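You operate a simulated robot arm through the tools that you are given. There is no shell and no other tool.

You run a simulated robot arm. Do the job below in one go: nothing can be reset, and whatever is moved stays where it is left.

Task
Grease the spot on the teal bearing block, then press its bushing flush.
Fine: round yellow brush, grease from the grease tin; brush back in its holder, blue lid back on, press lever up, ram locked. Set down upright: round yellow brush. A coat counts when it lies all over at full strength: go over it till it gets no stronger.

The check looks at the end state, three seconds after you hand in, the way a careful person would. Anything else that was tipped, shoved, dropped, spilled or broken makes it a failure. A push-on lid holds only when it is set on centred and level and pressed home; a screw cap is set on level and turned clockwise until tight.

Robot
A 6-joint arm with a three-finger gripper, fixed in place. Base frame: the origin is at the foot of the arm, x ahead of it, y to its left, z up; the work surface is at about z = 880. Lengths are in mm, angles in rad, forces in N, time in s.
Its first joint turns from -2.897 to 2.897 rad. Payload 4.89 kg.
The TCP is the grasp point between the finger pads, 30 mm short of the fingertips. In the tool frame z runs along the fingers and y along their closing line. The gripper opens to 164 mm. The gripper's body begins 125 mm behind the TCP.
Orientation is told as [roll, pitch, yaw] about the base's x, y, z axes, in that order, counted from this pose: with the fingers straight down and closing along the base's y, the tool's x points along the base's -x, its y along +y and its z along -z.

Tools
- The arm moves only by the tool nudge_tool. Its argument "series" is a list of rows, each a list of 7 numbers: the shift along the tool's x, y, z in m, then the turn, a rotation vector about the tool's x, y, z in rad, then the gripper command, from -1 (fully open) to 1 (shut), values between in proportion. In form: [[tx, ty, tz, wx, wy, wz, grip], ...]. A call has 1 to 20 rows; each row shifts and turns the commanded pose from where the row before left it, along the tool's axes as they then stand. Each row takes 0.2 s and may step no farther than 50 mm and 0.15 rad from the row before; otherwise, or with a gripper value out of range, the whole call is refused. A pose out of reach is approached as far as the arm can. The call stops where the force on the tool passes 50 N (or 10 N more than at its start, if that is more) or the arm is blocked; 0.2 s more then pass. Each finger travels about 108 mm/s and halts on what it meets, pressing with about 21 N; the grip force reading is that of the motor and also rises with nothing between the fingers. The clock runs only during rows and for 0.2 s after the last one: add rows that do not move to give the fingers time. The reply holds the time, the measured pose of the TCP, the force on the tool along the base axes, the opening and the grip force, in the units named above and with some noise, with the torque about the TCP (base axes, N m) and any sound that the robot's microphone picked up.
- Cameras (640 x 400 px; columns grow to the right, rows downward): "scene" is fixed at [52.1, 500.8, 1493.8]; the picture's right is [-0.71, -0.71, 0.00], its down [-0.10, 0.10, -0.99] and it looks along [0.70, -0.70, -0.14] (base axes); focal length 256 px, centre (320, 200). "wrist" rides on the gripper at [76, -2, -152] in the tool frame; the picture's right is [0.02, 1.00, 0.00], its down [-0.88, 0.02, -0.47] and it looks along [-0.47, 0.01, 0.88] (tool axes); focal length 247 px, centre (320, 200). There is no depth. A picture from a camera that has moved, and an enlarged one, comes with that camera's place and axes in the base frame and with its lens.
- get_image(camera): a new picture of that camera. The clock stands still meanwhile.
- move_column(by): slides the trunk up (or, below 0, down) by that many mm; the arm rides with it, the base frame stays. It gives what a move gives, with no picture.
- zoom(camera, box): a new picture of the part [left, top, right, bottom] of that camera's present view, enlarged. The clock stands still meanwhile.
- hand_in(): hands the job in; it is judged then, once.

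Nothing tells you positions but the pictures and the camera data. Unless the task says otherwise, let go and move clear before handing in.

The tools are called as a command line: name --pt "numbers of a row" for each row, then --argument value for the rest, lists and objects as JSON in quotes. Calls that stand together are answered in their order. nudge_tool: Moves the arm, as the interface text tells. Its arguments: {"type":"object","properties":{"series":{"type":"array","items":{"type":"array","items":{"type":"number"}}}},"required":["series"]} The other tools are called the same way: move_column (by) slides the trunk up or down; get_image (camera) takes a picture; zoom (camera, box) takes an enlarged picture of a part of a camera's view; hand_in () hands the job in.

At the start:

```text
t: 0.0
eef_pos: [584.3, -118.0, 1632.6]
tcp_rot: [0.002, -0.001, 0.002]
force: [0.0, 0.6, 0.5]
torque: [0.03, -0.01, 0.0]
opening: 163.9
gripper_force: 0.0
trunk travel left (down, up): [-250.0, 140.0]
```

scene: 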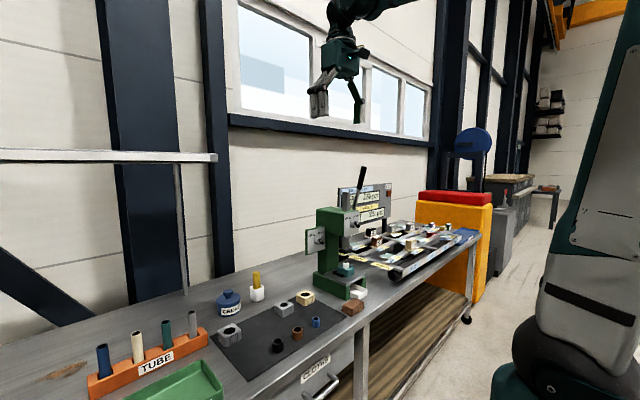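
wrist: 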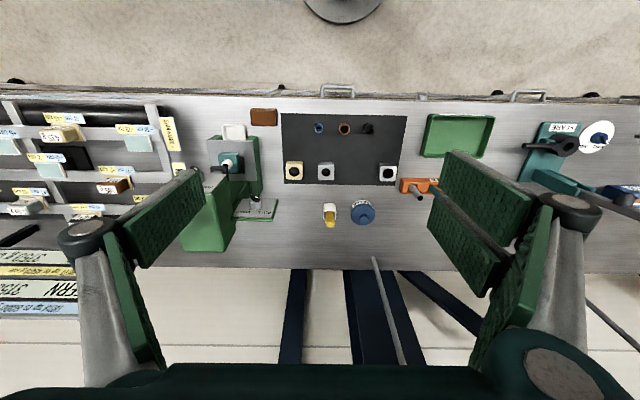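

I see a bench with a green arbor press, a dark mat with blocks and bushings, a yellow brush in a holder and a blue-lidded tin. I'll zoom in for details before moving.

zoom --camera "scene" --box '[200, 260, 380, 372]'

zoom --camera "scene" --box '[290, 160, 450, 310]'

zoom --camera "wrist" --box '[170, 90, 430, 260]'

zoom --camera "scene" --box '[80, 260, 260, 400]'

```text
3.56 times, centred on (290, 316) of scene
camera zoom: at [52.1, 500.8, 1493.8], right [-0.71, -0.71, 0.0], down [-0.1, 0.1, -0.99], along [0.7, -0.7, -0.14], focal length 909 px, centre (427, -212)
```

zoom: 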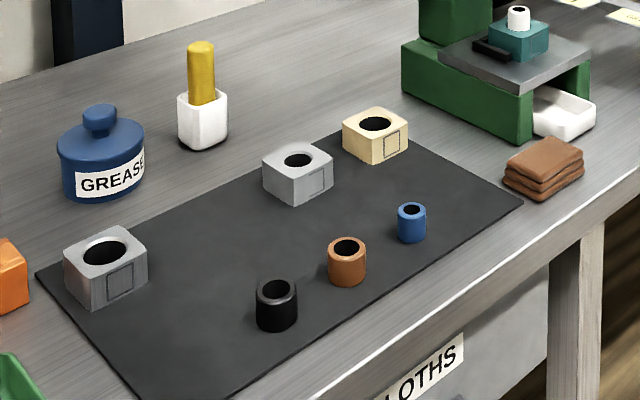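

```text
2.67 times, centred on (370, 235) of scene
camera zoom: at [52.1, 500.8, 1493.8], right [-0.71, -0.71, 0.0], down [-0.1, 0.1, -0.99], along [0.7, -0.7, -0.14], focal length 682 px, centre (187, 107)
```

zoom: 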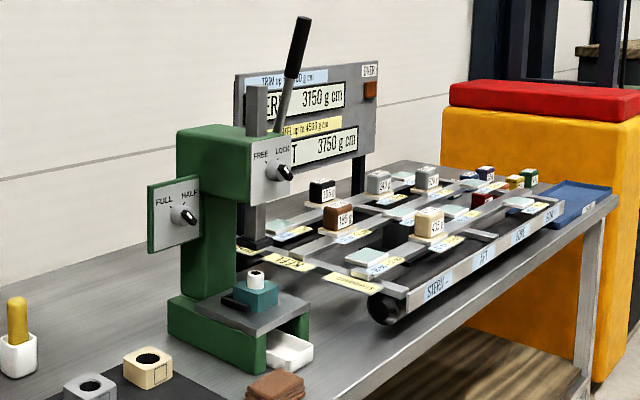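

```text
2.35 times, centred on (300, 175) of wrist
camera zoom: at [506.5, -119.0, 1784.0], right [-0.02, 1.0, 0.0], down [0.88, 0.02, 0.47], along [0.47, 0.01, -0.88], focal length 581 px, centre (367, 259)
```

zoom: 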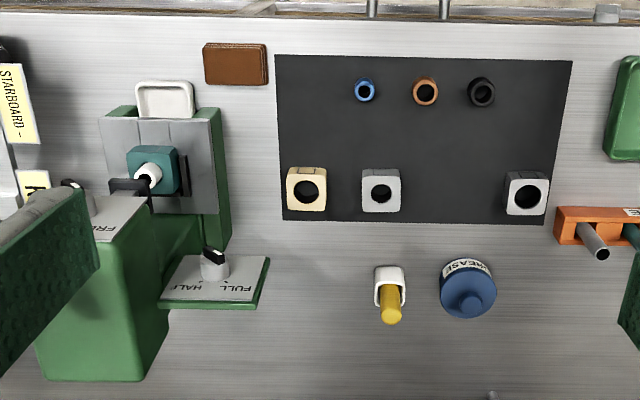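

```text
2.86 times, centred on (170, 330) of scene
camera zoom: at [52.1, 500.8, 1493.8], right [-0.71, -0.71, 0.0], down [-0.1, 0.1, -0.99], along [0.7, -0.7, -0.14], focal length 730 px, centre (749, -171)
```

zoom: 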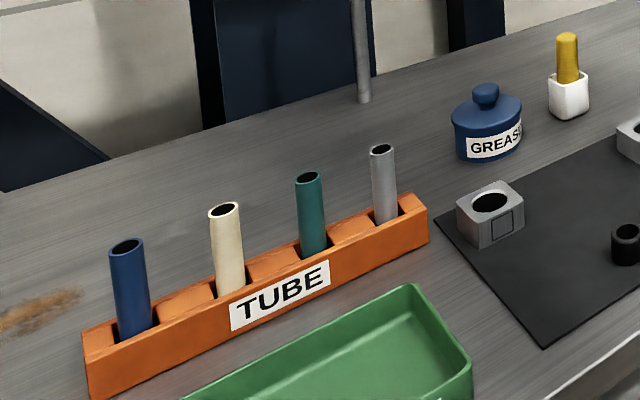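

The teal block already sits on the press table with a white bushing standing in it. I'll look closer at the press, its knobs and the block.

zoom --camera "scene" --box '[325, 250, 385, 305]'

zoom --camera "scene" --box '[300, 160, 400, 260]'

zoom --camera "wrist" --box '[170, 110, 290, 260]'

zoom --camera "scene" --box '[200, 260, 280, 320]'

```text
7.27 times, centred on (355, 278) of scene
camera zoom: at [52.1, 500.8, 1493.8], right [-0.71, -0.71, 0.0], down [-0.1, 0.1, -0.99], along [0.7, -0.7, -0.14], focal length 1859 px, centre (66, -364)
```

zoom: 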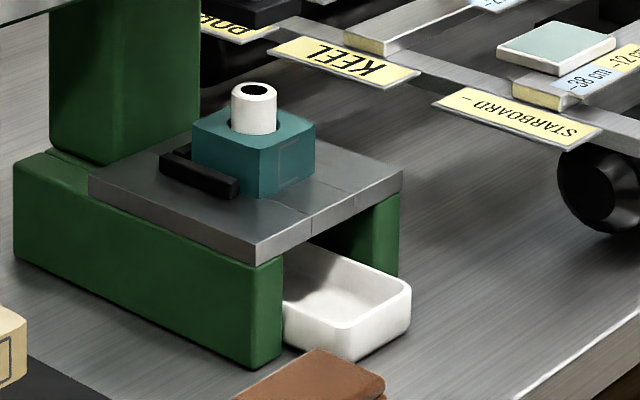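

```text
4.00 times, centred on (350, 210) of scene
camera zoom: at [52.1, 500.8, 1493.8], right [-0.71, -0.71, 0.0], down [-0.1, 0.1, -0.99], along [0.7, -0.7, -0.14], focal length 1022 px, centre (200, 160)
```

zoom: 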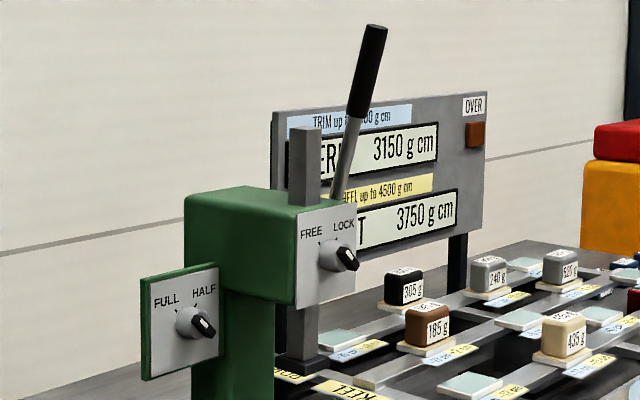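

```text
2.67 times, centred on (230, 185) of wrist
camera zoom: at [506.5, -119.0, 1784.0], right [-0.02, 1.0, 0.0], down [0.88, 0.02, 0.47], along [0.47, 0.01, -0.88], focal length 659 px, centre (560, 240)
```

zoom: 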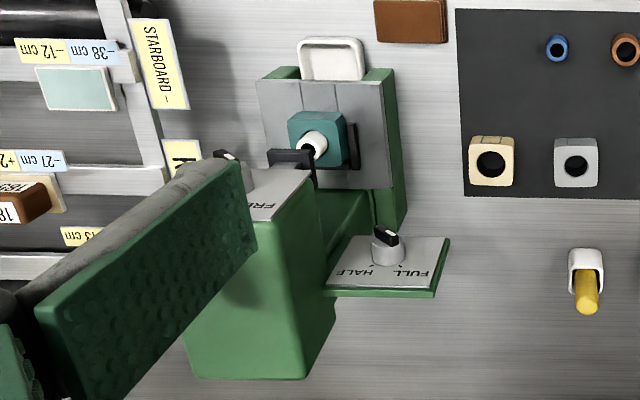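

```text
6.67 times, centred on (240, 290) of scene
camera zoom: at [52.1, 500.8, 1493.8], right [-0.71, -0.71, 0.0], down [-0.1, 0.1, -0.99], along [0.7, -0.7, -0.14], focal length 1704 px, centre (853, -400)
```

zoom: 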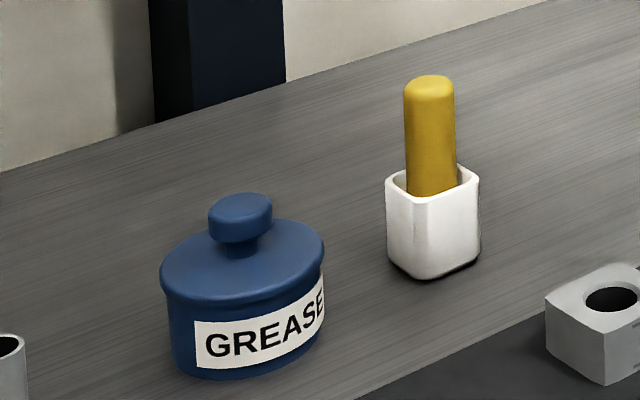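

The spot is a square outline on the teal block's face toward the robot (-x). The brush and tin sit far out (x ≈ 1020–1030), so I lower the trunk to gain reach and then look again.

move_column --by -200

get_image --camera "wrist"

get_image --camera "scene"

```text
t: 2.2
eef_pos: [582.7, -118.6, 1432.2]
tcp_rot: [-0.002, -0.001, 0.0]
force: [-0.2, 0.0, -0.5]
torque: [0.02, -0.01, -0.01]
opening: 164.2
gripper_force: 0.0
trunk travel left (down, up): [-50.0, 340.0]
```

```text
taken
camera wrist: at [506.5, -119.0, 1584.2], right [-0.02, 1.0, 0.0], down [0.88, 0.02, 0.47], along [0.47, 0.01, -0.88], focal length 247 px, centre (320, 200)
```

wrist: 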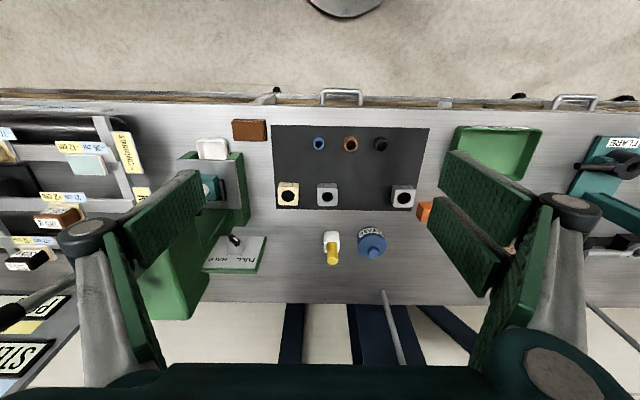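

```text
taken
```

scene: 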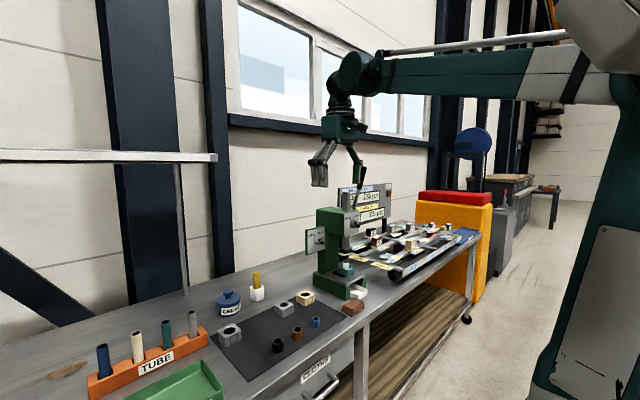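

The arm is elbow-up and the press is to the right at about (790, -415). I'll bring the wrist camera in front of the press and pitch it up to look at the knobs and the block.

nudge_tool --pt "0.0023 -0.026 0.028 0 0 0 -1" --pt "0.0023 -0.026 0.028 0 0 0 -1" --pt "0.0023 -0.026 0.028 0 0 0 -1" --pt "0.0023 -0.026 0.028 0 0 0 -1" --pt "0.0023 -0.026 0.028 0 0 0 -1" --pt "0.0023 -0.026 0.028 0 0 0 -1" --pt "0.0023 -0.026 0.028 0 0 0 -1" --pt "0.0023 -0.026 0.028 0 0 0 -1" --pt "0.0023 -0.026 0.028 0 0 0 -1" --pt "0.0023 -0.026 0.028 0 0 0 -1" --pt "0 0 0 0 -0.13 0 -1" --pt "0 0 0 0 -0.13 0 -1" --pt "0 0 0 0 -0.13 0 -1" --pt "0 0 0 0 -0.13 0 -1" --pt "0 0 0 0 -0.13 0 -1" --pt "0 0 0 0 -0.13 0 -1"

get_image --camera "wrist"

get_image --camera "scene"

```text
t: 5.6
eef_pos: [563.0, -380.0, 1153.4]
tcp_rot: [-0.001, -0.781, 0.002]
force: [0.2, 0.6, 0.4]
torque: [-0.02, 0.01, -0.01]
opening: 163.7
gripper_force: 0.0
trunk travel left (down, up): [-50.0, 340.0]
```

```text
taken
camera wrist: at [400.7, -380.3, 1206.4], right [-0.02, 1.0, -0.02], down [0.29, 0.02, 0.96], along [0.96, 0.01, -0.29], focal length 247 px, centre (320, 200)
```

wrist: 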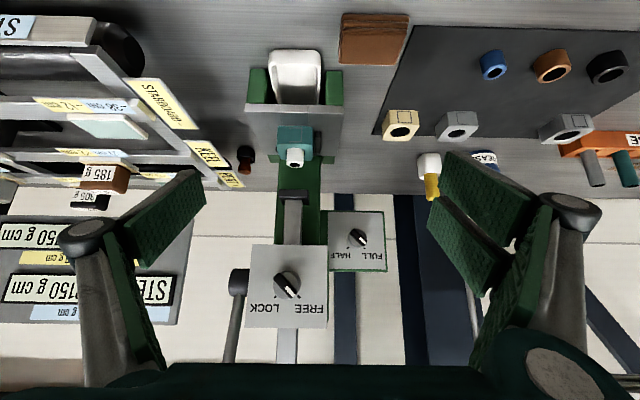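

```text
taken
```

scene: 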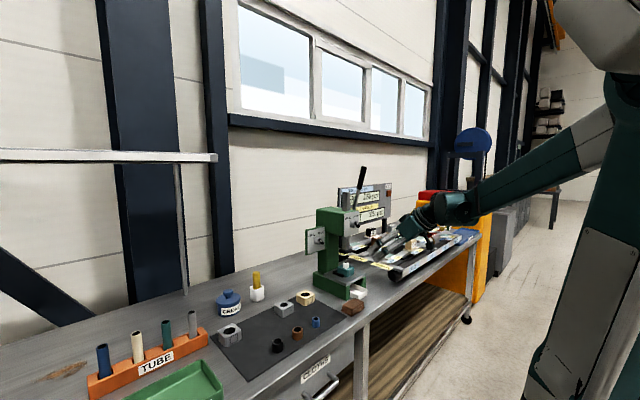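

zoom --camera "wrist" --box '[220, 190, 400, 340]'

zoom --camera "wrist" --box '[220, 30, 380, 200]'

zoom --camera "wrist" --box '[240, 230, 320, 320]'

zoom --camera "wrist" --box '[330, 205, 390, 275]'

```text
2.67 times, centred on (310, 265) of wrist
camera zoom: at [400.7, -380.3, 1206.4], right [-0.02, 1.0, -0.02], down [0.29, 0.02, 0.96], along [0.96, 0.01, -0.29], focal length 659 px, centre (347, 27)
```

zoom: 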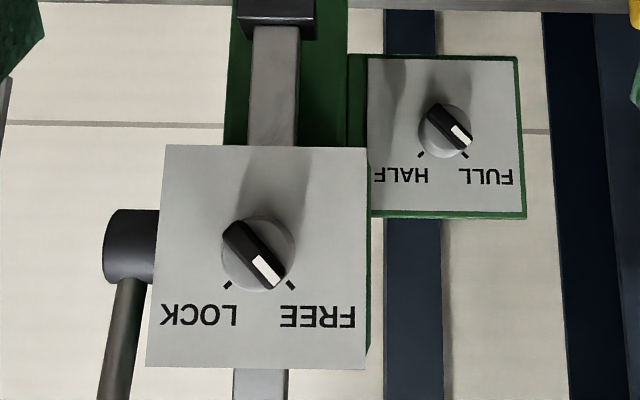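

```text
2.35 times, centred on (300, 115) of wrist
camera zoom: at [400.7, -380.3, 1206.4], right [-0.02, 1.0, -0.02], down [0.29, 0.02, 0.96], along [0.96, 0.01, -0.29], focal length 581 px, centre (367, 400)
```

zoom: 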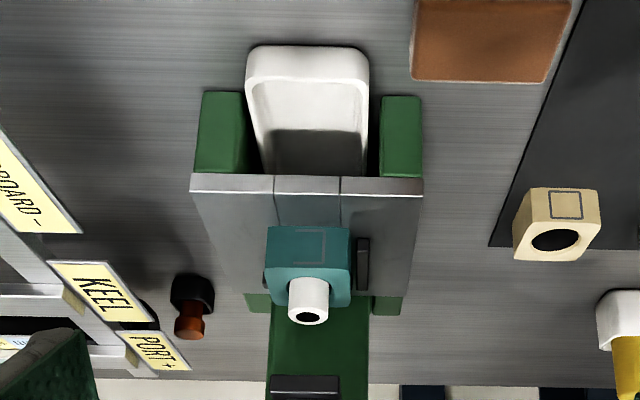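

```text
4.44 times, centred on (280, 275) of wrist
camera zoom: at [400.7, -380.3, 1206.4], right [-0.02, 1.0, -0.02], down [0.29, 0.02, 0.96], along [0.96, 0.01, -0.29], focal length 1098 px, centre (498, -133)
```

zoom: 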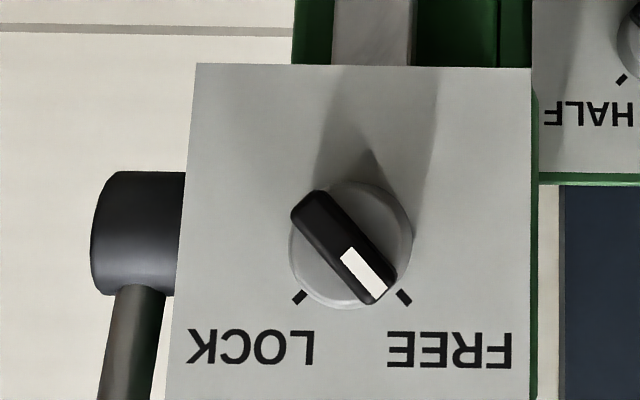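

```text
5.71 times, centred on (360, 240) of wrist
camera zoom: at [400.7, -380.3, 1206.4], right [-0.02, 1.0, -0.02], down [0.29, 0.02, 0.96], along [0.96, 0.01, -0.29], focal length 1411 px, centre (91, -29)
```

zoom: 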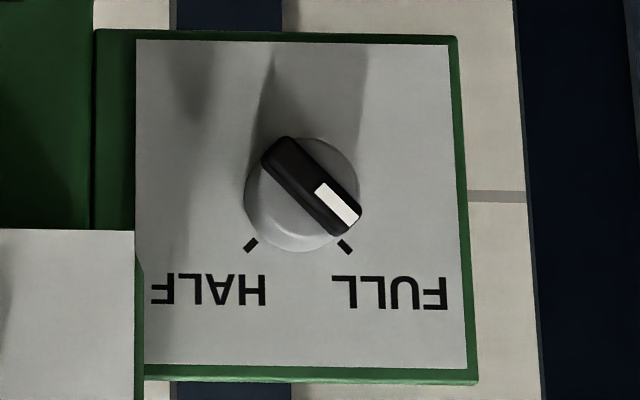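

The stroke selector is already on FULL and the ram lock is on FREE. The spot is on the block's -x face, around (767, -421, 981). The lever is on the -y side of the head. Next I look closely at the tin and brush.

nudge_tool --pt "0 0.0 0 0 0.141 0 -1" --pt "0 0.0 0 0 0.14 0 -1" --pt "0 0.0475 0 0 0 0 -1" --pt "0 0.0475 0 0 0 0 -1" --pt "0 0.0475 0 0 0 0 -1" --pt "0 0.0475 0 0 0 0 -1" --pt "0 0.0475 0 0 0 0 -1" --pt "0 0.0475 0 0 0 0 -1" --pt "0 0.0475 0 0 0 0 -1" --pt "0 0.0475 0 0 0 0 -1" --pt "-0.0304 0 0.0329 0 0 0 -1" --pt "-0.0304 0 0.0329 0 0 0 -1" --pt "-0.0304 0 0.0329 0 0 0 -1" --pt "-0.0304 0 0.0329 0 0 0 -1" --pt "-0.0304 0 0.0329 0 0 0 -1" --pt "-0.0304 0 0.0329 0 0 0 -1" --pt "-0.0304 0 0.0329 0 0 0 -1"

get_image --camera "wrist"

get_image --camera "scene"

```text
t: 9.2
eef_pos: [857.4, 2.7, 1053.3]
tcp_rot: [0.0, -0.501, 0.001]
force: [-2.4, 0.1, 2.2]
torque: [0.0, -0.24, 0.01]
opening: 163.9
gripper_force: 0.1
trunk travel left (down, up): [-50.0, 340.0]
```

```text
taken
camera wrist: at [715.9, 1.1, 1150.0], right [-0.02, 1.0, -0.01], down [0.55, 0.02, 0.84], along [0.84, 0.01, -0.55], focal length 247 px, centre (320, 200)
```

wrist: 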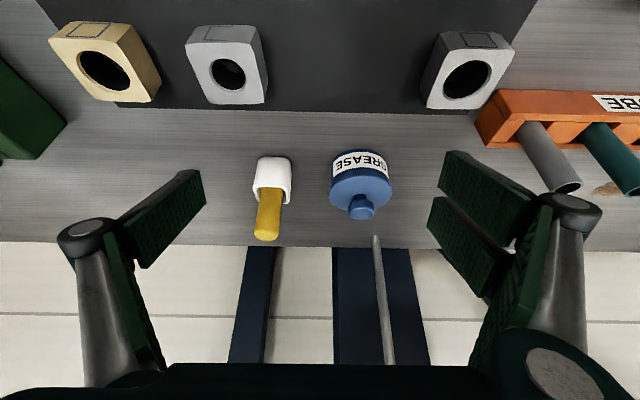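

```text
taken
```

scene: 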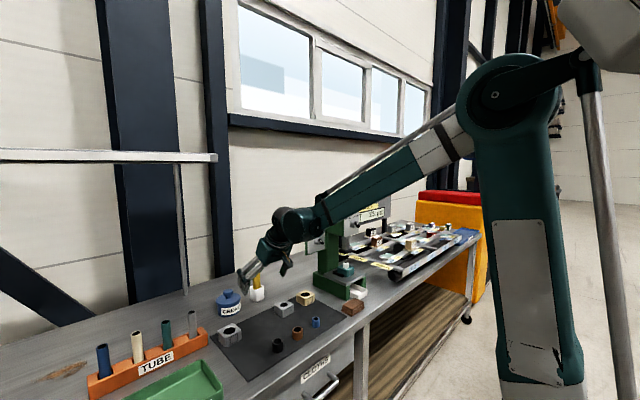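

The tin and brush are now in good view. I'll zoom in to triangulate them and check how the lid sits.

zoom --camera "wrist" --box '[230, 140, 410, 250]'

zoom --camera "scene" --box '[205, 265, 275, 320]'

```text
3.56 times, centred on (320, 195) of wrist
camera zoom: at [715.9, 1.1, 1150.0], right [-0.02, 1.0, -0.01], down [0.55, 0.02, 0.84], along [0.84, 0.01, -0.55], focal length 878 px, centre (320, 218)
```

zoom: 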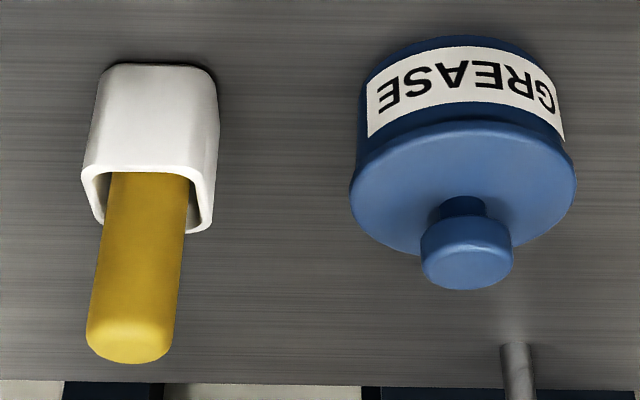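

```text
7.27 times, centred on (240, 292) of scene
camera zoom: at [52.1, 500.8, 1493.8], right [-0.71, -0.71, 0.0], down [-0.1, 0.1, -0.99], along [0.7, -0.7, -0.14], focal length 1859 px, centre (902, -473)
```

zoom: 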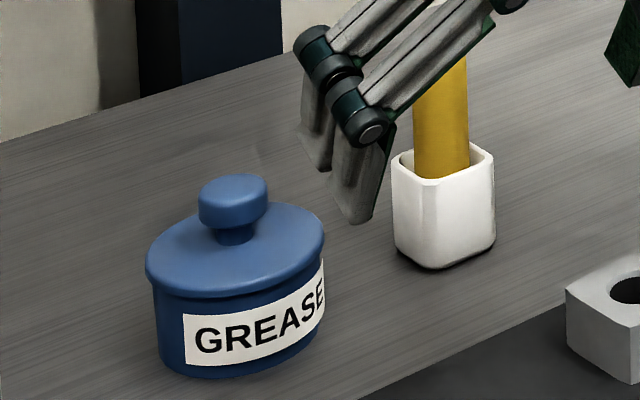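

The lid knob top is at about (1031, 66, 967) and the brush handle top at about (1022, -66, 1010). I move above the lid knob with the tool tilted forward by 0.5 rad, to test the reach.

nudge_tool --pt "-0.0289 0.0127 0.0159 0 0 0 0.146" --pt "-0.0289 0.0127 0.0159 0 0 0 0.146" --pt "-0.0289 0.0127 0.0159 0 0 0 0.146" --pt "-0.0289 0.0127 0.0159 0 0 0 0.146" --pt "-0.0289 0.0127 0.0159 0 0 0 0.146" --pt "0 0 0 0 0 0 0.146"

get_image --camera "wrist"

get_image --camera "scene"

```text
t: 10.6
eef_pos: [1022.1, 65.2, 1050.6]
tcp_rot: [0.0, -0.498, -0.001]
force: [0.6, -0.1, 0.7]
torque: [0.01, -0.01, 0.03]
opening: 70.2
gripper_force: 0.1
trunk travel left (down, up): [-50.0, 340.0]
```

```text
taken
camera wrist: at [882.9, 64.9, 1148.1], right [-0.02, 1.0, -0.01], down [0.55, 0.02, 0.84], along [0.84, 0.01, -0.55], focal length 247 px, centre (320, 200)
```

wrist: 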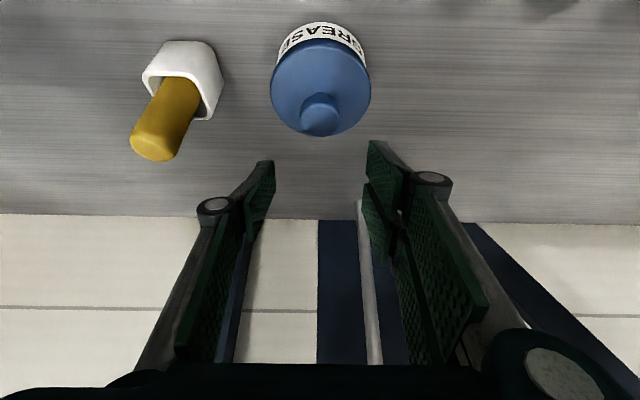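

```text
taken
```

scene: 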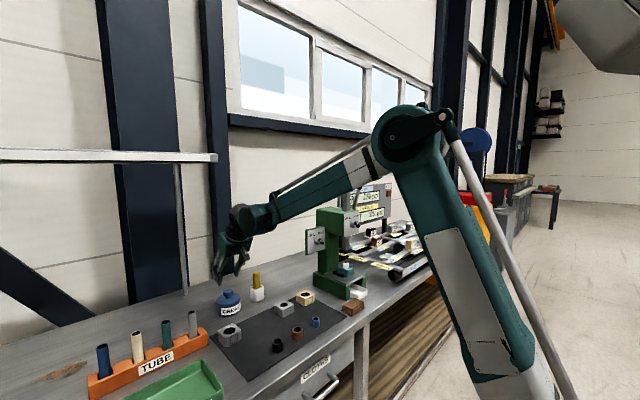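

Reach is fine. I refine the knob position from this pose.

zoom --camera "wrist" --box '[250, 10, 390, 150]'

zoom --camera "scene" --box '[195, 230, 275, 320]'

```text
2.86 times, centred on (320, 80) of wrist
camera zoom: at [882.9, 64.9, 1148.1], right [-0.02, 1.0, -0.01], down [0.55, 0.02, 0.84], along [0.84, 0.01, -0.55], focal length 706 px, centre (320, 543)
```

zoom: 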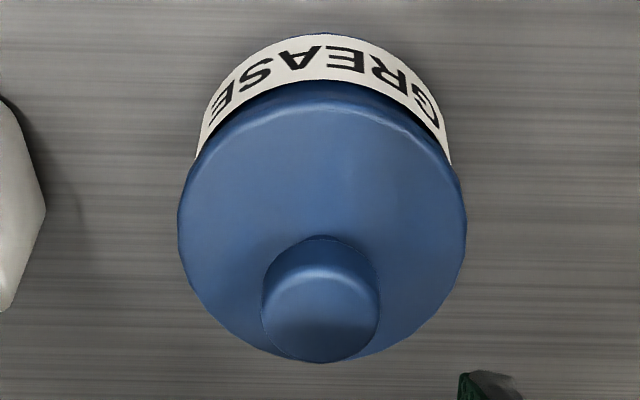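

```text
4.44 times, centred on (235, 275) of scene
camera zoom: at [52.1, 500.8, 1493.8], right [-0.71, -0.71, 0.0], down [-0.1, 0.1, -0.99], along [0.7, -0.7, -0.14], focal length 1136 px, centre (698, -133)
```

zoom: 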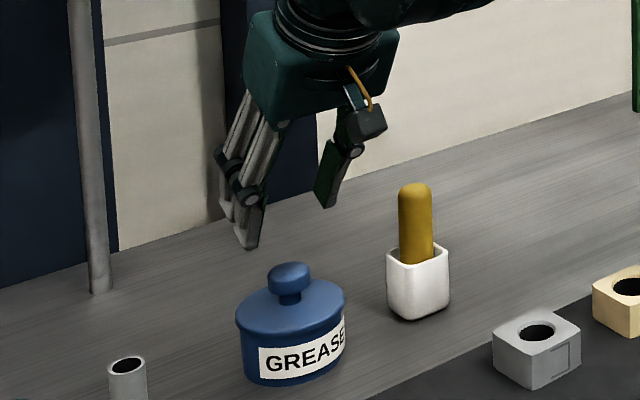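

The knob centre is about (1030, 66), 37 mm wide. I go down on it and close.

nudge_tool --pt "0.0086 0.0002 0.0157 0 0 0 0.146" --pt "0.0086 0.0002 0.0157 0 0 0 0.146" --pt "0.0086 0.0002 0.0157 0 0 0 0.146" --pt "0.0086 0.0002 0.0157 0 0 0 0.146" --pt "0 0 0 0 0 0 0.146"

get_image --camera "wrist"

zoom --camera "scene" --box '[195, 250, 275, 320]'

```text
t: 11.8
eef_pos: [1022.2, 66.3, 980.5]
tcp_rot: [0.001, -0.498, 0.0]
force: [0.1, -0.6, -0.5]
torque: [0.01, -0.01, -0.02]
opening: 70.2
gripper_force: 0.1
trunk travel left (down, up): [-50.0, 340.0]
```

```text
taken
camera wrist: at [882.0, 65.6, 1076.7], right [-0.02, 1.0, -0.01], down [0.55, 0.02, 0.84], along [0.84, 0.01, -0.55], focal length 247 px, centre (320, 200)
```

wrist: 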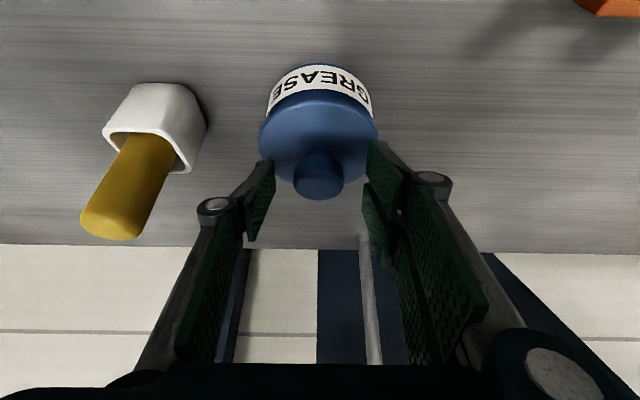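

```text
5.71 times, centred on (235, 285) of scene
camera zoom: at [52.1, 500.8, 1493.8], right [-0.71, -0.71, 0.0], down [-0.1, 0.1, -0.99], along [0.7, -0.7, -0.14], focal length 1460 px, centre (806, -286)
```

zoom: 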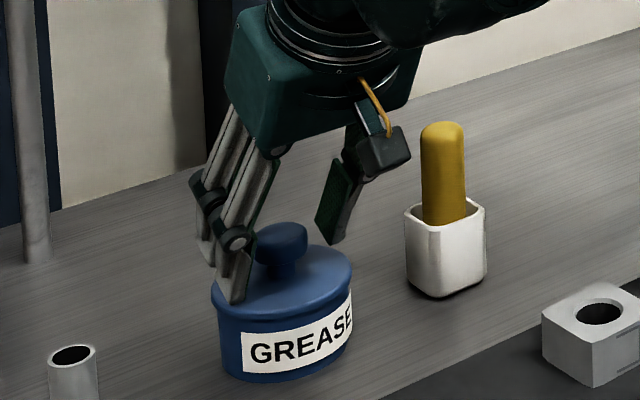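

The fingers straddle the knob. Now close on it.

nudge_tool --pt "0 0 0 0 0 0 0.5" --pt "0 0 0 0 0 0 1" --pt "0 0 0 0 0 0 1" --pt "0 0 0 0 0 0 1"

get_image --camera "wrist"

zoom --camera "scene" --box '[195, 250, 275, 320]'

```text
t: 12.8
eef_pos: [1021.7, 66.0, 980.3]
tcp_rot: [0.002, -0.499, -0.001]
force: [-0.2, 0.8, -0.5]
torque: [0.02, -0.03, 0.02]
opening: 37.1
gripper_force: 21.4
trunk travel left (down, up): [-50.0, 340.0]
```

```text
taken
camera wrist: at [881.9, 65.5, 1076.9], right [-0.02, 1.0, -0.01], down [0.55, 0.02, 0.84], along [0.84, 0.01, -0.55], focal length 247 px, centre (320, 200)
```

wrist: 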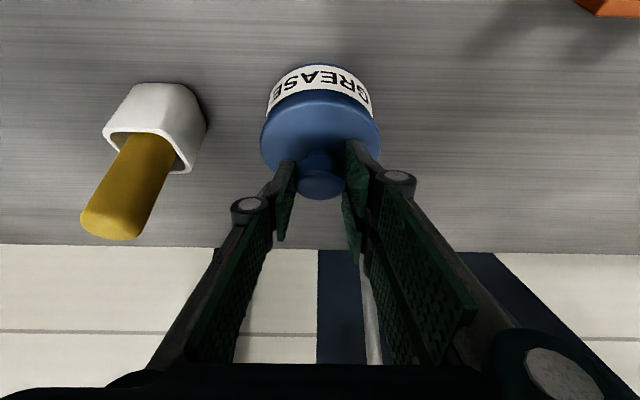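

```text
5.71 times, centred on (235, 285) of scene
camera zoom: at [52.1, 500.8, 1493.8], right [-0.71, -0.71, 0.0], down [-0.1, 0.1, -0.99], along [0.7, -0.7, -0.14], focal length 1460 px, centre (806, -286)
```

zoom: 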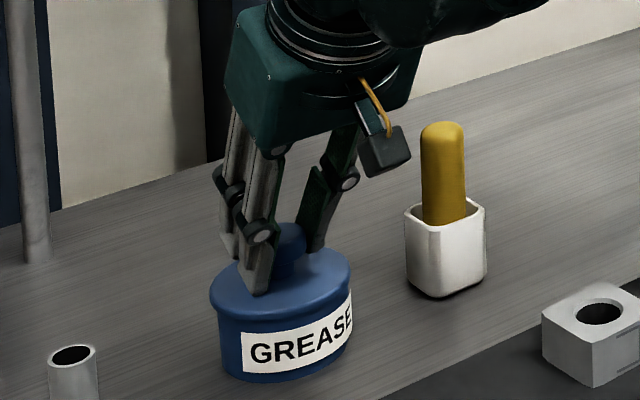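

Gripped at 37.1 mm. I lift straight up slowly and watch whether the tin comes along.

nudge_tool --pt "-0.001 0 -0.00176 0 0 0 1" --pt "-0.0014 0 -0.0026 0 0 0 1" --pt "-0.0019 0 -0.0035 0 0 0 1" --pt "-0.0019 0 -0.0035 0 0 0 1"

zoom --camera "scene" --box '[195, 250, 275, 320]'

```text
t: 13.8
eef_pos: [1021.6, 66.1, 993.9]
tcp_rot: [0.001, -0.499, -0.001]
force: [-0.7, -0.4, -1.0]
torque: [-0.01, -0.02, -0.02]
opening: 37.1
gripper_force: 20.8
trunk travel left (down, up): [-50.0, 340.0]
```

```text
5.71 times, centred on (235, 285) of scene
camera zoom: at [52.1, 500.8, 1493.8], right [-0.71, -0.71, 0.0], down [-0.1, 0.1, -0.99], along [0.7, -0.7, -0.14], focal length 1460 px, centre (806, -286)
```

zoom: 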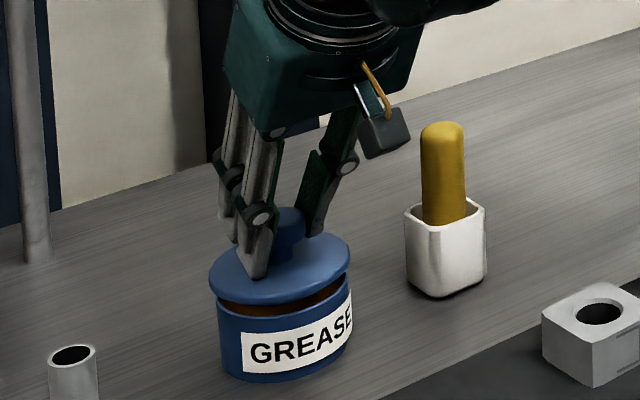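

The lid is off and the tin stayed put, with brown grease inside. I lift it clear over the brush and carry it to the free bench at about (985, -185).

nudge_tool --pt "-0.0121 0 -0.0221 0 0 0 1" --pt "-0.0121 0 -0.0221 0 0 0 1" --pt "-0.0121 0 -0.0221 0 0 0 1" --pt "-0.0121 0 -0.0221 0 0 0 1" --pt "-0.0121 0 -0.0221 0 0 0 1" --pt "0.005 -0.0314 -0.0027 0 0 0 1" --pt "0.005 -0.0314 -0.0027 0 0 0 1" --pt "0.005 -0.0314 -0.0027 0 0 0 1" --pt "0.005 -0.0314 -0.0027 0 0 0 1" --pt "0.005 -0.0314 -0.0027 0 0 0 1" --pt "0.005 -0.0314 -0.0027 0 0 0 1" --pt "0.005 -0.0314 -0.0027 0 0 0 1" --pt "0.005 -0.0314 -0.0027 0 0 0 1" --pt "0.011 0 0.02 0 0 0 1" --pt "0.011 0 0.02 0 0 0 1" --pt "0.011 0 0.02 0 0 0 1" --pt "0.011 0 0.02 0 0 0 1" --pt "0 0 0 0 0 0 1"

get_image --camera "wrist"

get_image --camera "scene"

```text
t: 17.6
eef_pos: [978.1, -186.0, 1028.0]
tcp_rot: [0.0, -0.501, 0.0]
force: [-0.2, 0.5, 0.4]
torque: [0.03, 0.04, 0.04]
opening: 36.7
gripper_force: 20.8
trunk travel left (down, up): [-50.0, 340.0]
```

```text
taken
camera wrist: at [836.0, -186.0, 1123.5], right [-0.02, 1.0, -0.01], down [0.55, 0.02, 0.84], along [0.84, 0.01, -0.55], focal length 247 px, centre (320, 200)
```

wrist: 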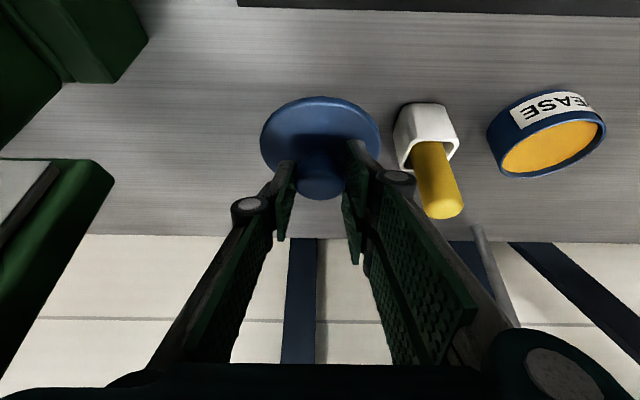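

```text
taken
```

scene: 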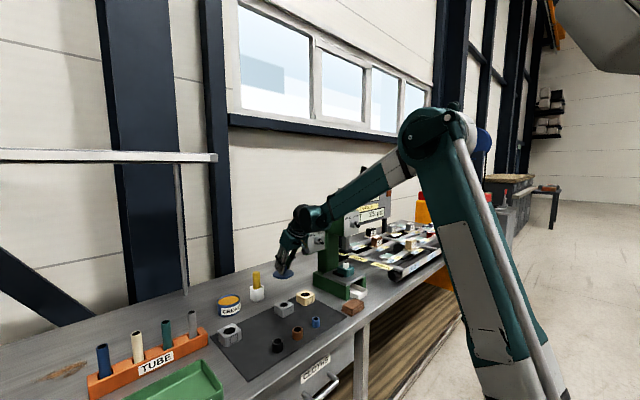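

The lid hangs level over free bench, and the tin shows orange grease near its rim. I lower the lid.

nudge_tool --pt "0.011 0 0.02 0 0 0 1" --pt "0.011 0 0.02 0 0 0 1" --pt "0.0072 0 0.0132 0 0 0 1" --pt "0 0 0 0 0 0 1"

zoom --camera "scene" --box '[240, 220, 330, 310]'

zoom --camera "wrist" --box '[200, 60, 440, 220]'

```text
t: 18.6
eef_pos: [976.6, -185.8, 965.5]
tcp_rot: [0.001, -0.5, 0.001]
force: [-0.1, -0.1, -0.8]
torque: [0.02, 0.0, 0.0]
opening: 37.0
gripper_force: 20.9
trunk travel left (down, up): [-50.0, 340.0]
```

```text
4.44 times, centred on (285, 265) of scene
camera zoom: at [52.1, 500.8, 1493.8], right [-0.71, -0.71, 0.0], down [-0.1, 0.1, -0.99], along [0.7, -0.7, -0.14], focal length 1136 px, centre (476, -89)
```

zoom: 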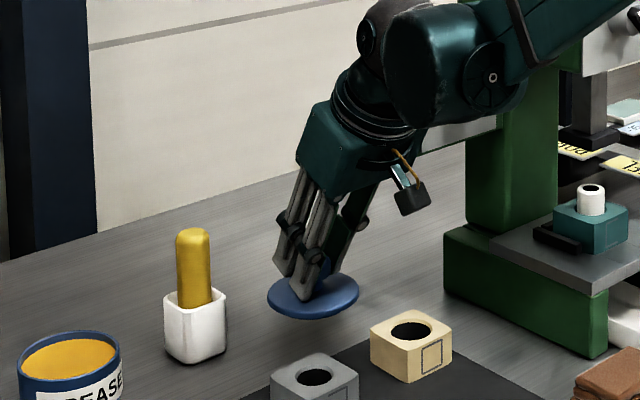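

```text
2.50 times, centred on (320, 140) of wrist
camera zoom: at [835.7, -186.1, 1062.8], right [-0.02, 1.0, -0.01], down [0.55, 0.02, 0.84], along [0.84, 0.01, -0.55], focal length 617 px, centre (320, 350)
```

zoom: 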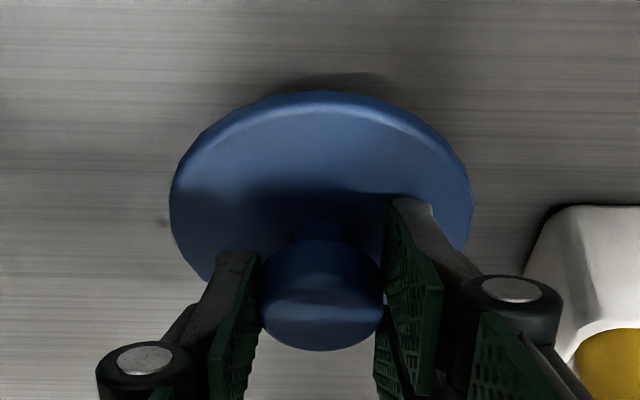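

Lid bottom is still roughly 35–40 mm above the bench. I continue down in smaller steps while watching force.

nudge_tool --pt "0.0048 0 0.0088 0 0 0 1" --pt "0.0048 0 0.0088 0 0 0 1" --pt "0.0048 0 0.0088 0 0 0 1" --pt "0 0 0 0 0 0 1"

nudge_tool --pt "0.001 0 0.0018 0 0 0 1" --pt "0.001 0 0.0018 0 0 0 1" --pt "0 0 0 0 0 0 1"

zoom --camera "scene" --box '[240, 220, 330, 310]'

```text
t: 19.6
eef_pos: [976.3, -186.2, 936.7]
tcp_rot: [0.0, -0.501, -0.001]
force: [2.1, 0.0, 9.1]
torque: [0.0, -0.27, 0.0]
opening: 37.0
gripper_force: 21.3
trunk travel left (down, up): [-50.0, 340.0]
```

```text
t: 20.6
eef_pos: [975.8, -185.6, 935.4]
tcp_rot: [-0.001, -0.503, 0.001]
force: [-7.6, 2.8, 32.2]
torque: [0.8, 0.82, 0.14]
opening: 36.9
gripper_force: 21.3
trunk travel left (down, up): [-50.0, 340.0]
stopped in row 3: the force on the tool passed its limit at 51 N (the readings are from after the stop); the commanded pose is now the measured one
```

```text
4.44 times, centred on (285, 265) of scene
camera zoom: at [52.1, 500.8, 1493.8], right [-0.71, -0.71, 0.0], down [-0.1, 0.1, -0.99], along [0.7, -0.7, -0.14], focal length 1136 px, centre (476, -89)
```

zoom: 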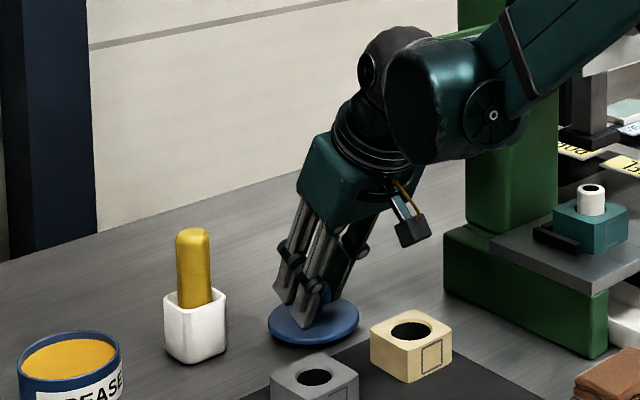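

The lid has touched down at TCP z ≈ 936.5. I relieve the load, open, and rise.

nudge_tool --pt "-0.0005 0 -0.0009 0 0 0 1" --pt "0 0 0 0 0 0 1"

nudge_tool --pt "0 0 0 0 0 0 0.4" --pt "0 0 0 0 0 0 0.146" --pt "0 0 0 0 0 0 0.146"

zoom --camera "wrist" --box '[200, 60, 440, 220]'

```text
t: 21.2
eef_pos: [976.1, -185.8, 934.7]
tcp_rot: [0.001, -0.503, 0.0]
force: [-5.8, 3.0, 24.0]
torque: [0.69, 0.56, 0.16]
opening: 37.0
gripper_force: 21.5
trunk travel left (down, up): [-50.0, 340.0]
```

```text
t: 22.0
eef_pos: [977.0, -184.8, 934.0]
tcp_rot: [0.0, -0.499, 0.0]
force: [-0.4, -2.1, 3.4]
torque: [0.06, 0.04, -0.01]
opening: 71.1
gripper_force: 0.1
trunk travel left (down, up): [-50.0, 340.0]
```

```text
2.50 times, centred on (320, 140) of wrist
camera zoom: at [836.5, -186.0, 1030.5], right [-0.02, 1.0, -0.01], down [0.55, 0.02, 0.84], along [0.84, 0.01, -0.55], focal length 617 px, centre (320, 350)
```

zoom: 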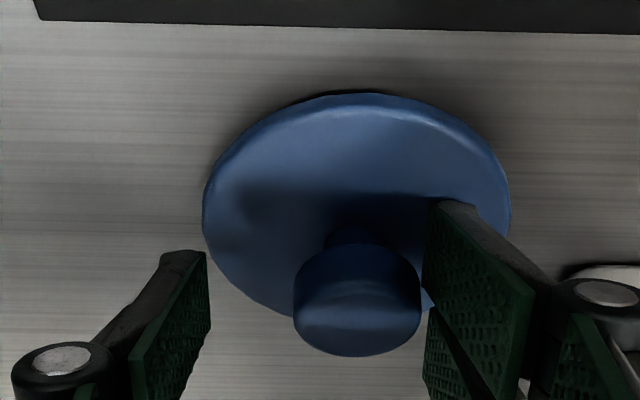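

The knob now sits off-centre, close to the +y finger. I recentre the fingers around it before rising.

nudge_tool --pt "0 0.006 0 0 0 0 0.146" --pt "0 0.008 0 0 0 0 0.146" --pt "0 0 0 0 0 0 0.146"

zoom --camera "wrist" --box '[200, 60, 440, 220]'

zoom --camera "scene" --box '[240, 220, 330, 310]'

```text
t: 22.8
eef_pos: [976.6, -171.2, 934.9]
tcp_rot: [0.0, -0.5, 0.001]
force: [-0.1, -1.2, 3.5]
torque: [0.12, -0.03, -0.01]
opening: 70.8
gripper_force: 0.1
trunk travel left (down, up): [-50.0, 340.0]
```

```text
2.50 times, centred on (320, 140) of wrist
camera zoom: at [836.3, -171.8, 1030.8], right [-0.02, 1.0, -0.01], down [0.55, 0.02, 0.84], along [0.84, 0.01, -0.55], focal length 617 px, centre (320, 350)
```

zoom: 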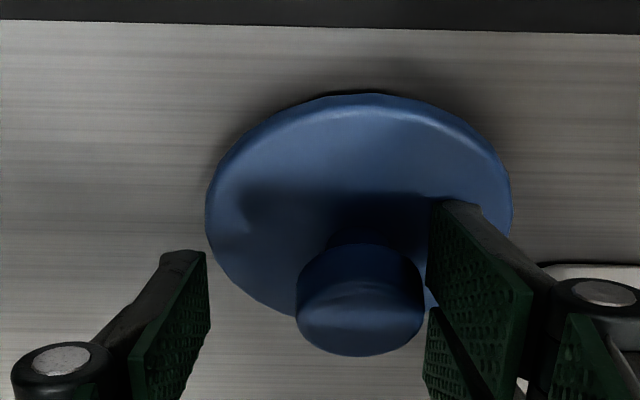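

```text
4.44 times, centred on (285, 265) of scene
camera zoom: at [52.1, 500.8, 1493.8], right [-0.71, -0.71, 0.0], down [-0.1, 0.1, -0.99], along [0.7, -0.7, -0.14], focal length 1136 px, centre (476, -89)
```

zoom: 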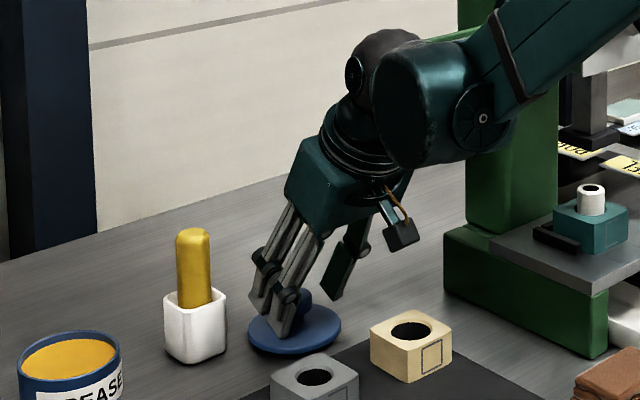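

The +y fingertip is resting on the lid and dragging it. I raise straight up now.

nudge_tool --pt "-0.0014 0 -0.0026 0 0 0 0.146" --pt "-0.0024 0 -0.0044 0 0 0 0.146" --pt "-0.0024 0 -0.0044 0 0 0 0.146" --pt "0 0 0 0 0 0 0.146"

zoom --camera "wrist" --box '[200, 60, 440, 220]'

zoom --camera "scene" --box '[240, 220, 330, 310]'

```text
t: 23.8
eef_pos: [977.1, -172.0, 946.6]
tcp_rot: [0.0, -0.501, 0.0]
force: [1.1, 0.2, -0.3]
torque: [0.0, 0.04, -0.04]
opening: 69.9
gripper_force: 0.0
trunk travel left (down, up): [-50.0, 340.0]
```

```text
2.50 times, centred on (320, 140) of wrist
camera zoom: at [836.5, -171.9, 1043.3], right [-0.02, 1.0, -0.01], down [0.55, 0.02, 0.84], along [0.84, 0.01, -0.55], focal length 617 px, centre (320, 350)
```

zoom: 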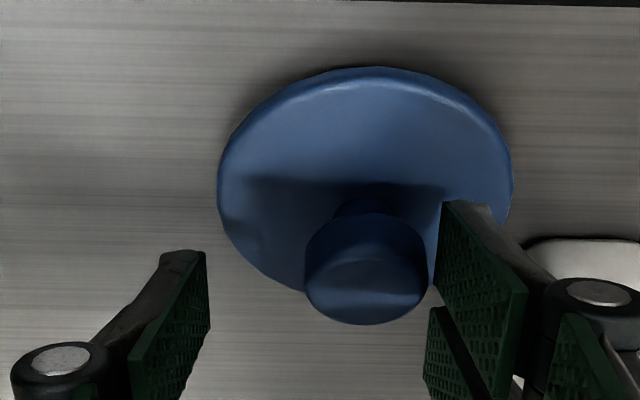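

```text
4.44 times, centred on (285, 265) of scene
camera zoom: at [52.1, 500.8, 1493.8], right [-0.71, -0.71, 0.0], down [-0.1, 0.1, -0.99], along [0.7, -0.7, -0.14], focal length 1136 px, centre (476, -89)
```

zoom: 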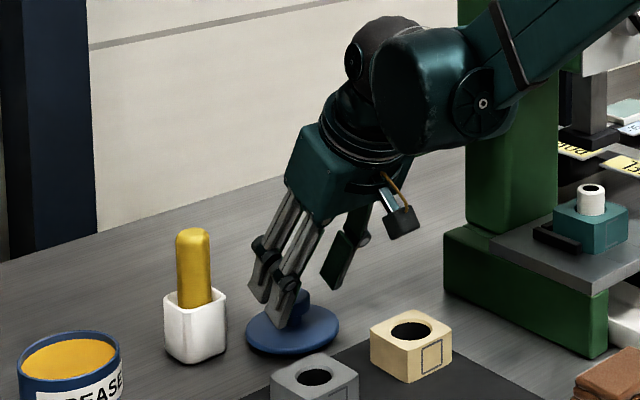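

The lid lies flat at about (975, -157). I rise and move over to the brush.

nudge_tool --pt "-0.0144 0 -0.0263 0 0 0 0.146" --pt "-0.0144 0 -0.0263 0 0 0 0.146" --pt "-0.0144 0 -0.0263 0 0 0 0.146" --pt "-0.0144 0 -0.0263 0 0 0 0.146" --pt "-0.0099 0.0264 0.0054 0 0 0 0.146" --pt "-0.0099 0.0264 0.0054 0 0 0 0.146" --pt "-0.0099 0.0264 0.0054 0 0 0 0.146" --pt "-0.0099 0.0264 0.0054 0 0 0 0.146" --pt "0 0 0 0 0 0 0.146"

get_image --camera "wrist"

zoom --camera "scene" --box '[195, 220, 315, 320]'

```text
t: 25.8
eef_pos: [1022.9, -65.3, 1066.1]
tcp_rot: [-0.001, -0.5, -0.001]
force: [-0.5, -0.5, -0.4]
torque: [0.06, -0.01, 0.01]
opening: 69.9
gripper_force: 0.2
trunk travel left (down, up): [-50.0, 340.0]
```

```text
taken
camera wrist: at [882.1, -66.2, 1162.9], right [-0.02, 1.0, -0.01], down [0.55, 0.02, 0.84], along [0.84, 0.01, -0.55], focal length 247 px, centre (320, 200)
```

wrist: 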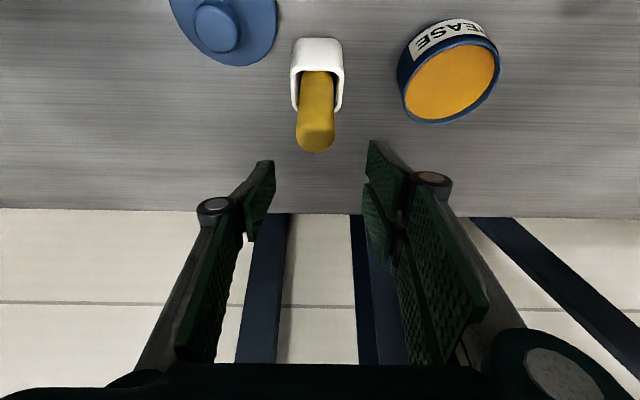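

```text
4.00 times, centred on (255, 270) of scene
camera zoom: at [52.1, 500.8, 1493.8], right [-0.71, -0.71, 0.0], down [-0.1, 0.1, -0.99], along [0.7, -0.7, -0.14], focal length 1022 px, centre (580, -80)
```

zoom: 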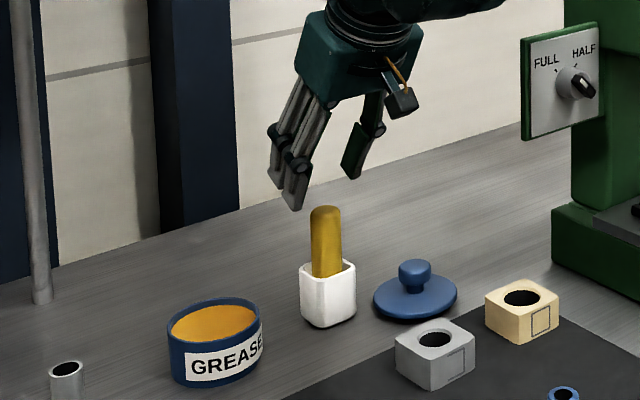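

I descend around the brush handle (about (1020, -68)) and close on it.

nudge_tool --pt "0.01036 -0.0007 0.01742 0 0 0 0.146" --pt "0.01036 -0.0007 0.01742 0 0 0 0.146" --pt "0.01036 -0.0007 0.01742 0 0 0 0.146" --pt "0.01036 -0.0007 0.01742 0 0 0 0.146" --pt "0 0 0 0 0 0 0.146"

get_image --camera "wrist"

zoom --camera "scene" --box '[215, 230, 315, 310]'

```text
t: 27.0
eef_pos: [1019.2, -67.9, 984.2]
tcp_rot: [0.002, -0.501, -0.001]
force: [-0.2, 0.2, 0.3]
torque: [-0.05, -0.01, -0.01]
opening: 70.2
gripper_force: 0.1
trunk travel left (down, up): [-50.0, 340.0]
```

```text
taken
camera wrist: at [878.7, -69.4, 1081.7], right [-0.02, 1.0, -0.01], down [0.55, 0.02, 0.84], along [0.84, 0.01, -0.55], focal length 247 px, centre (320, 200)
```

wrist: 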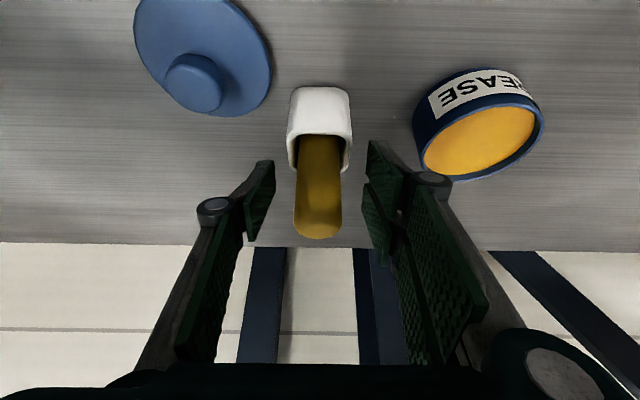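

```text
5.00 times, centred on (265, 270) of scene
camera zoom: at [52.1, 500.8, 1493.8], right [-0.71, -0.71, 0.0], down [-0.1, 0.1, -0.99], along [0.7, -0.7, -0.14], focal length 1278 px, centre (595, -150)
```

zoom: 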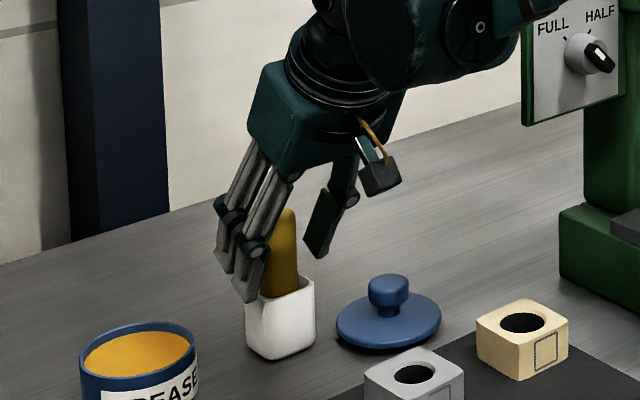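

Well centred on the handle; close.

nudge_tool --pt "0 0 0 0 0 0 0.5" --pt "0 0 0 0 0 0 1" --pt "0 0 0 0 0 0 1" --pt "0 0 0 0 0 0 1"

get_image --camera "wrist"

zoom --camera "scene" --box '[215, 230, 315, 310]'

```text
t: 28.0
eef_pos: [1018.4, -69.4, 986.3]
tcp_rot: [-0.001, -0.5, -0.001]
force: [0.1, -0.8, -0.1]
torque: [-0.02, 0.0, -0.02]
opening: 32.5
gripper_force: 20.5
trunk travel left (down, up): [-50.0, 340.0]
```

```text
taken
camera wrist: at [878.7, -69.3, 1081.8], right [-0.02, 1.0, -0.01], down [0.55, 0.02, 0.84], along [0.84, 0.01, -0.55], focal length 247 px, centre (320, 200)
```

wrist: 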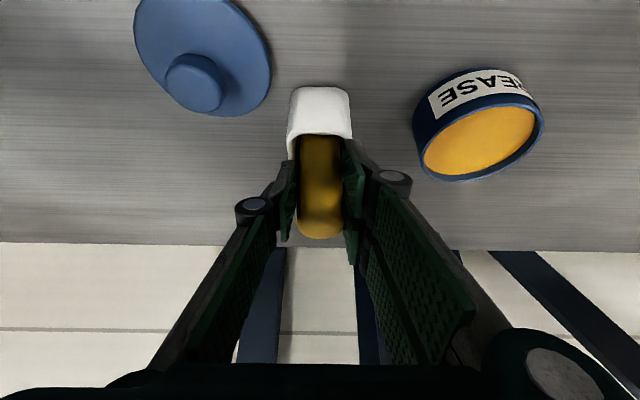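

```text
5.00 times, centred on (265, 270) of scene
camera zoom: at [52.1, 500.8, 1493.8], right [-0.71, -0.71, 0.0], down [-0.1, 0.1, -0.99], along [0.7, -0.7, -0.14], focal length 1278 px, centre (595, -150)
```

zoom: 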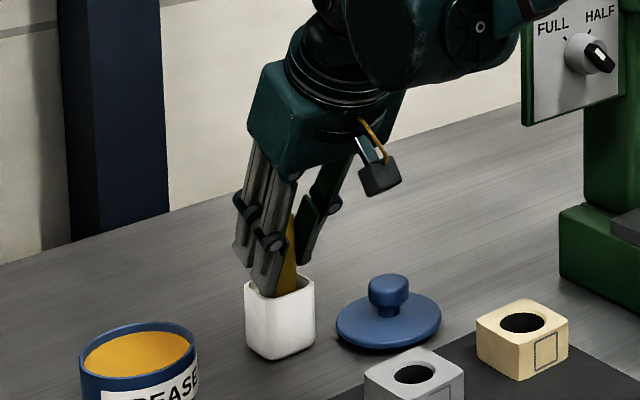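

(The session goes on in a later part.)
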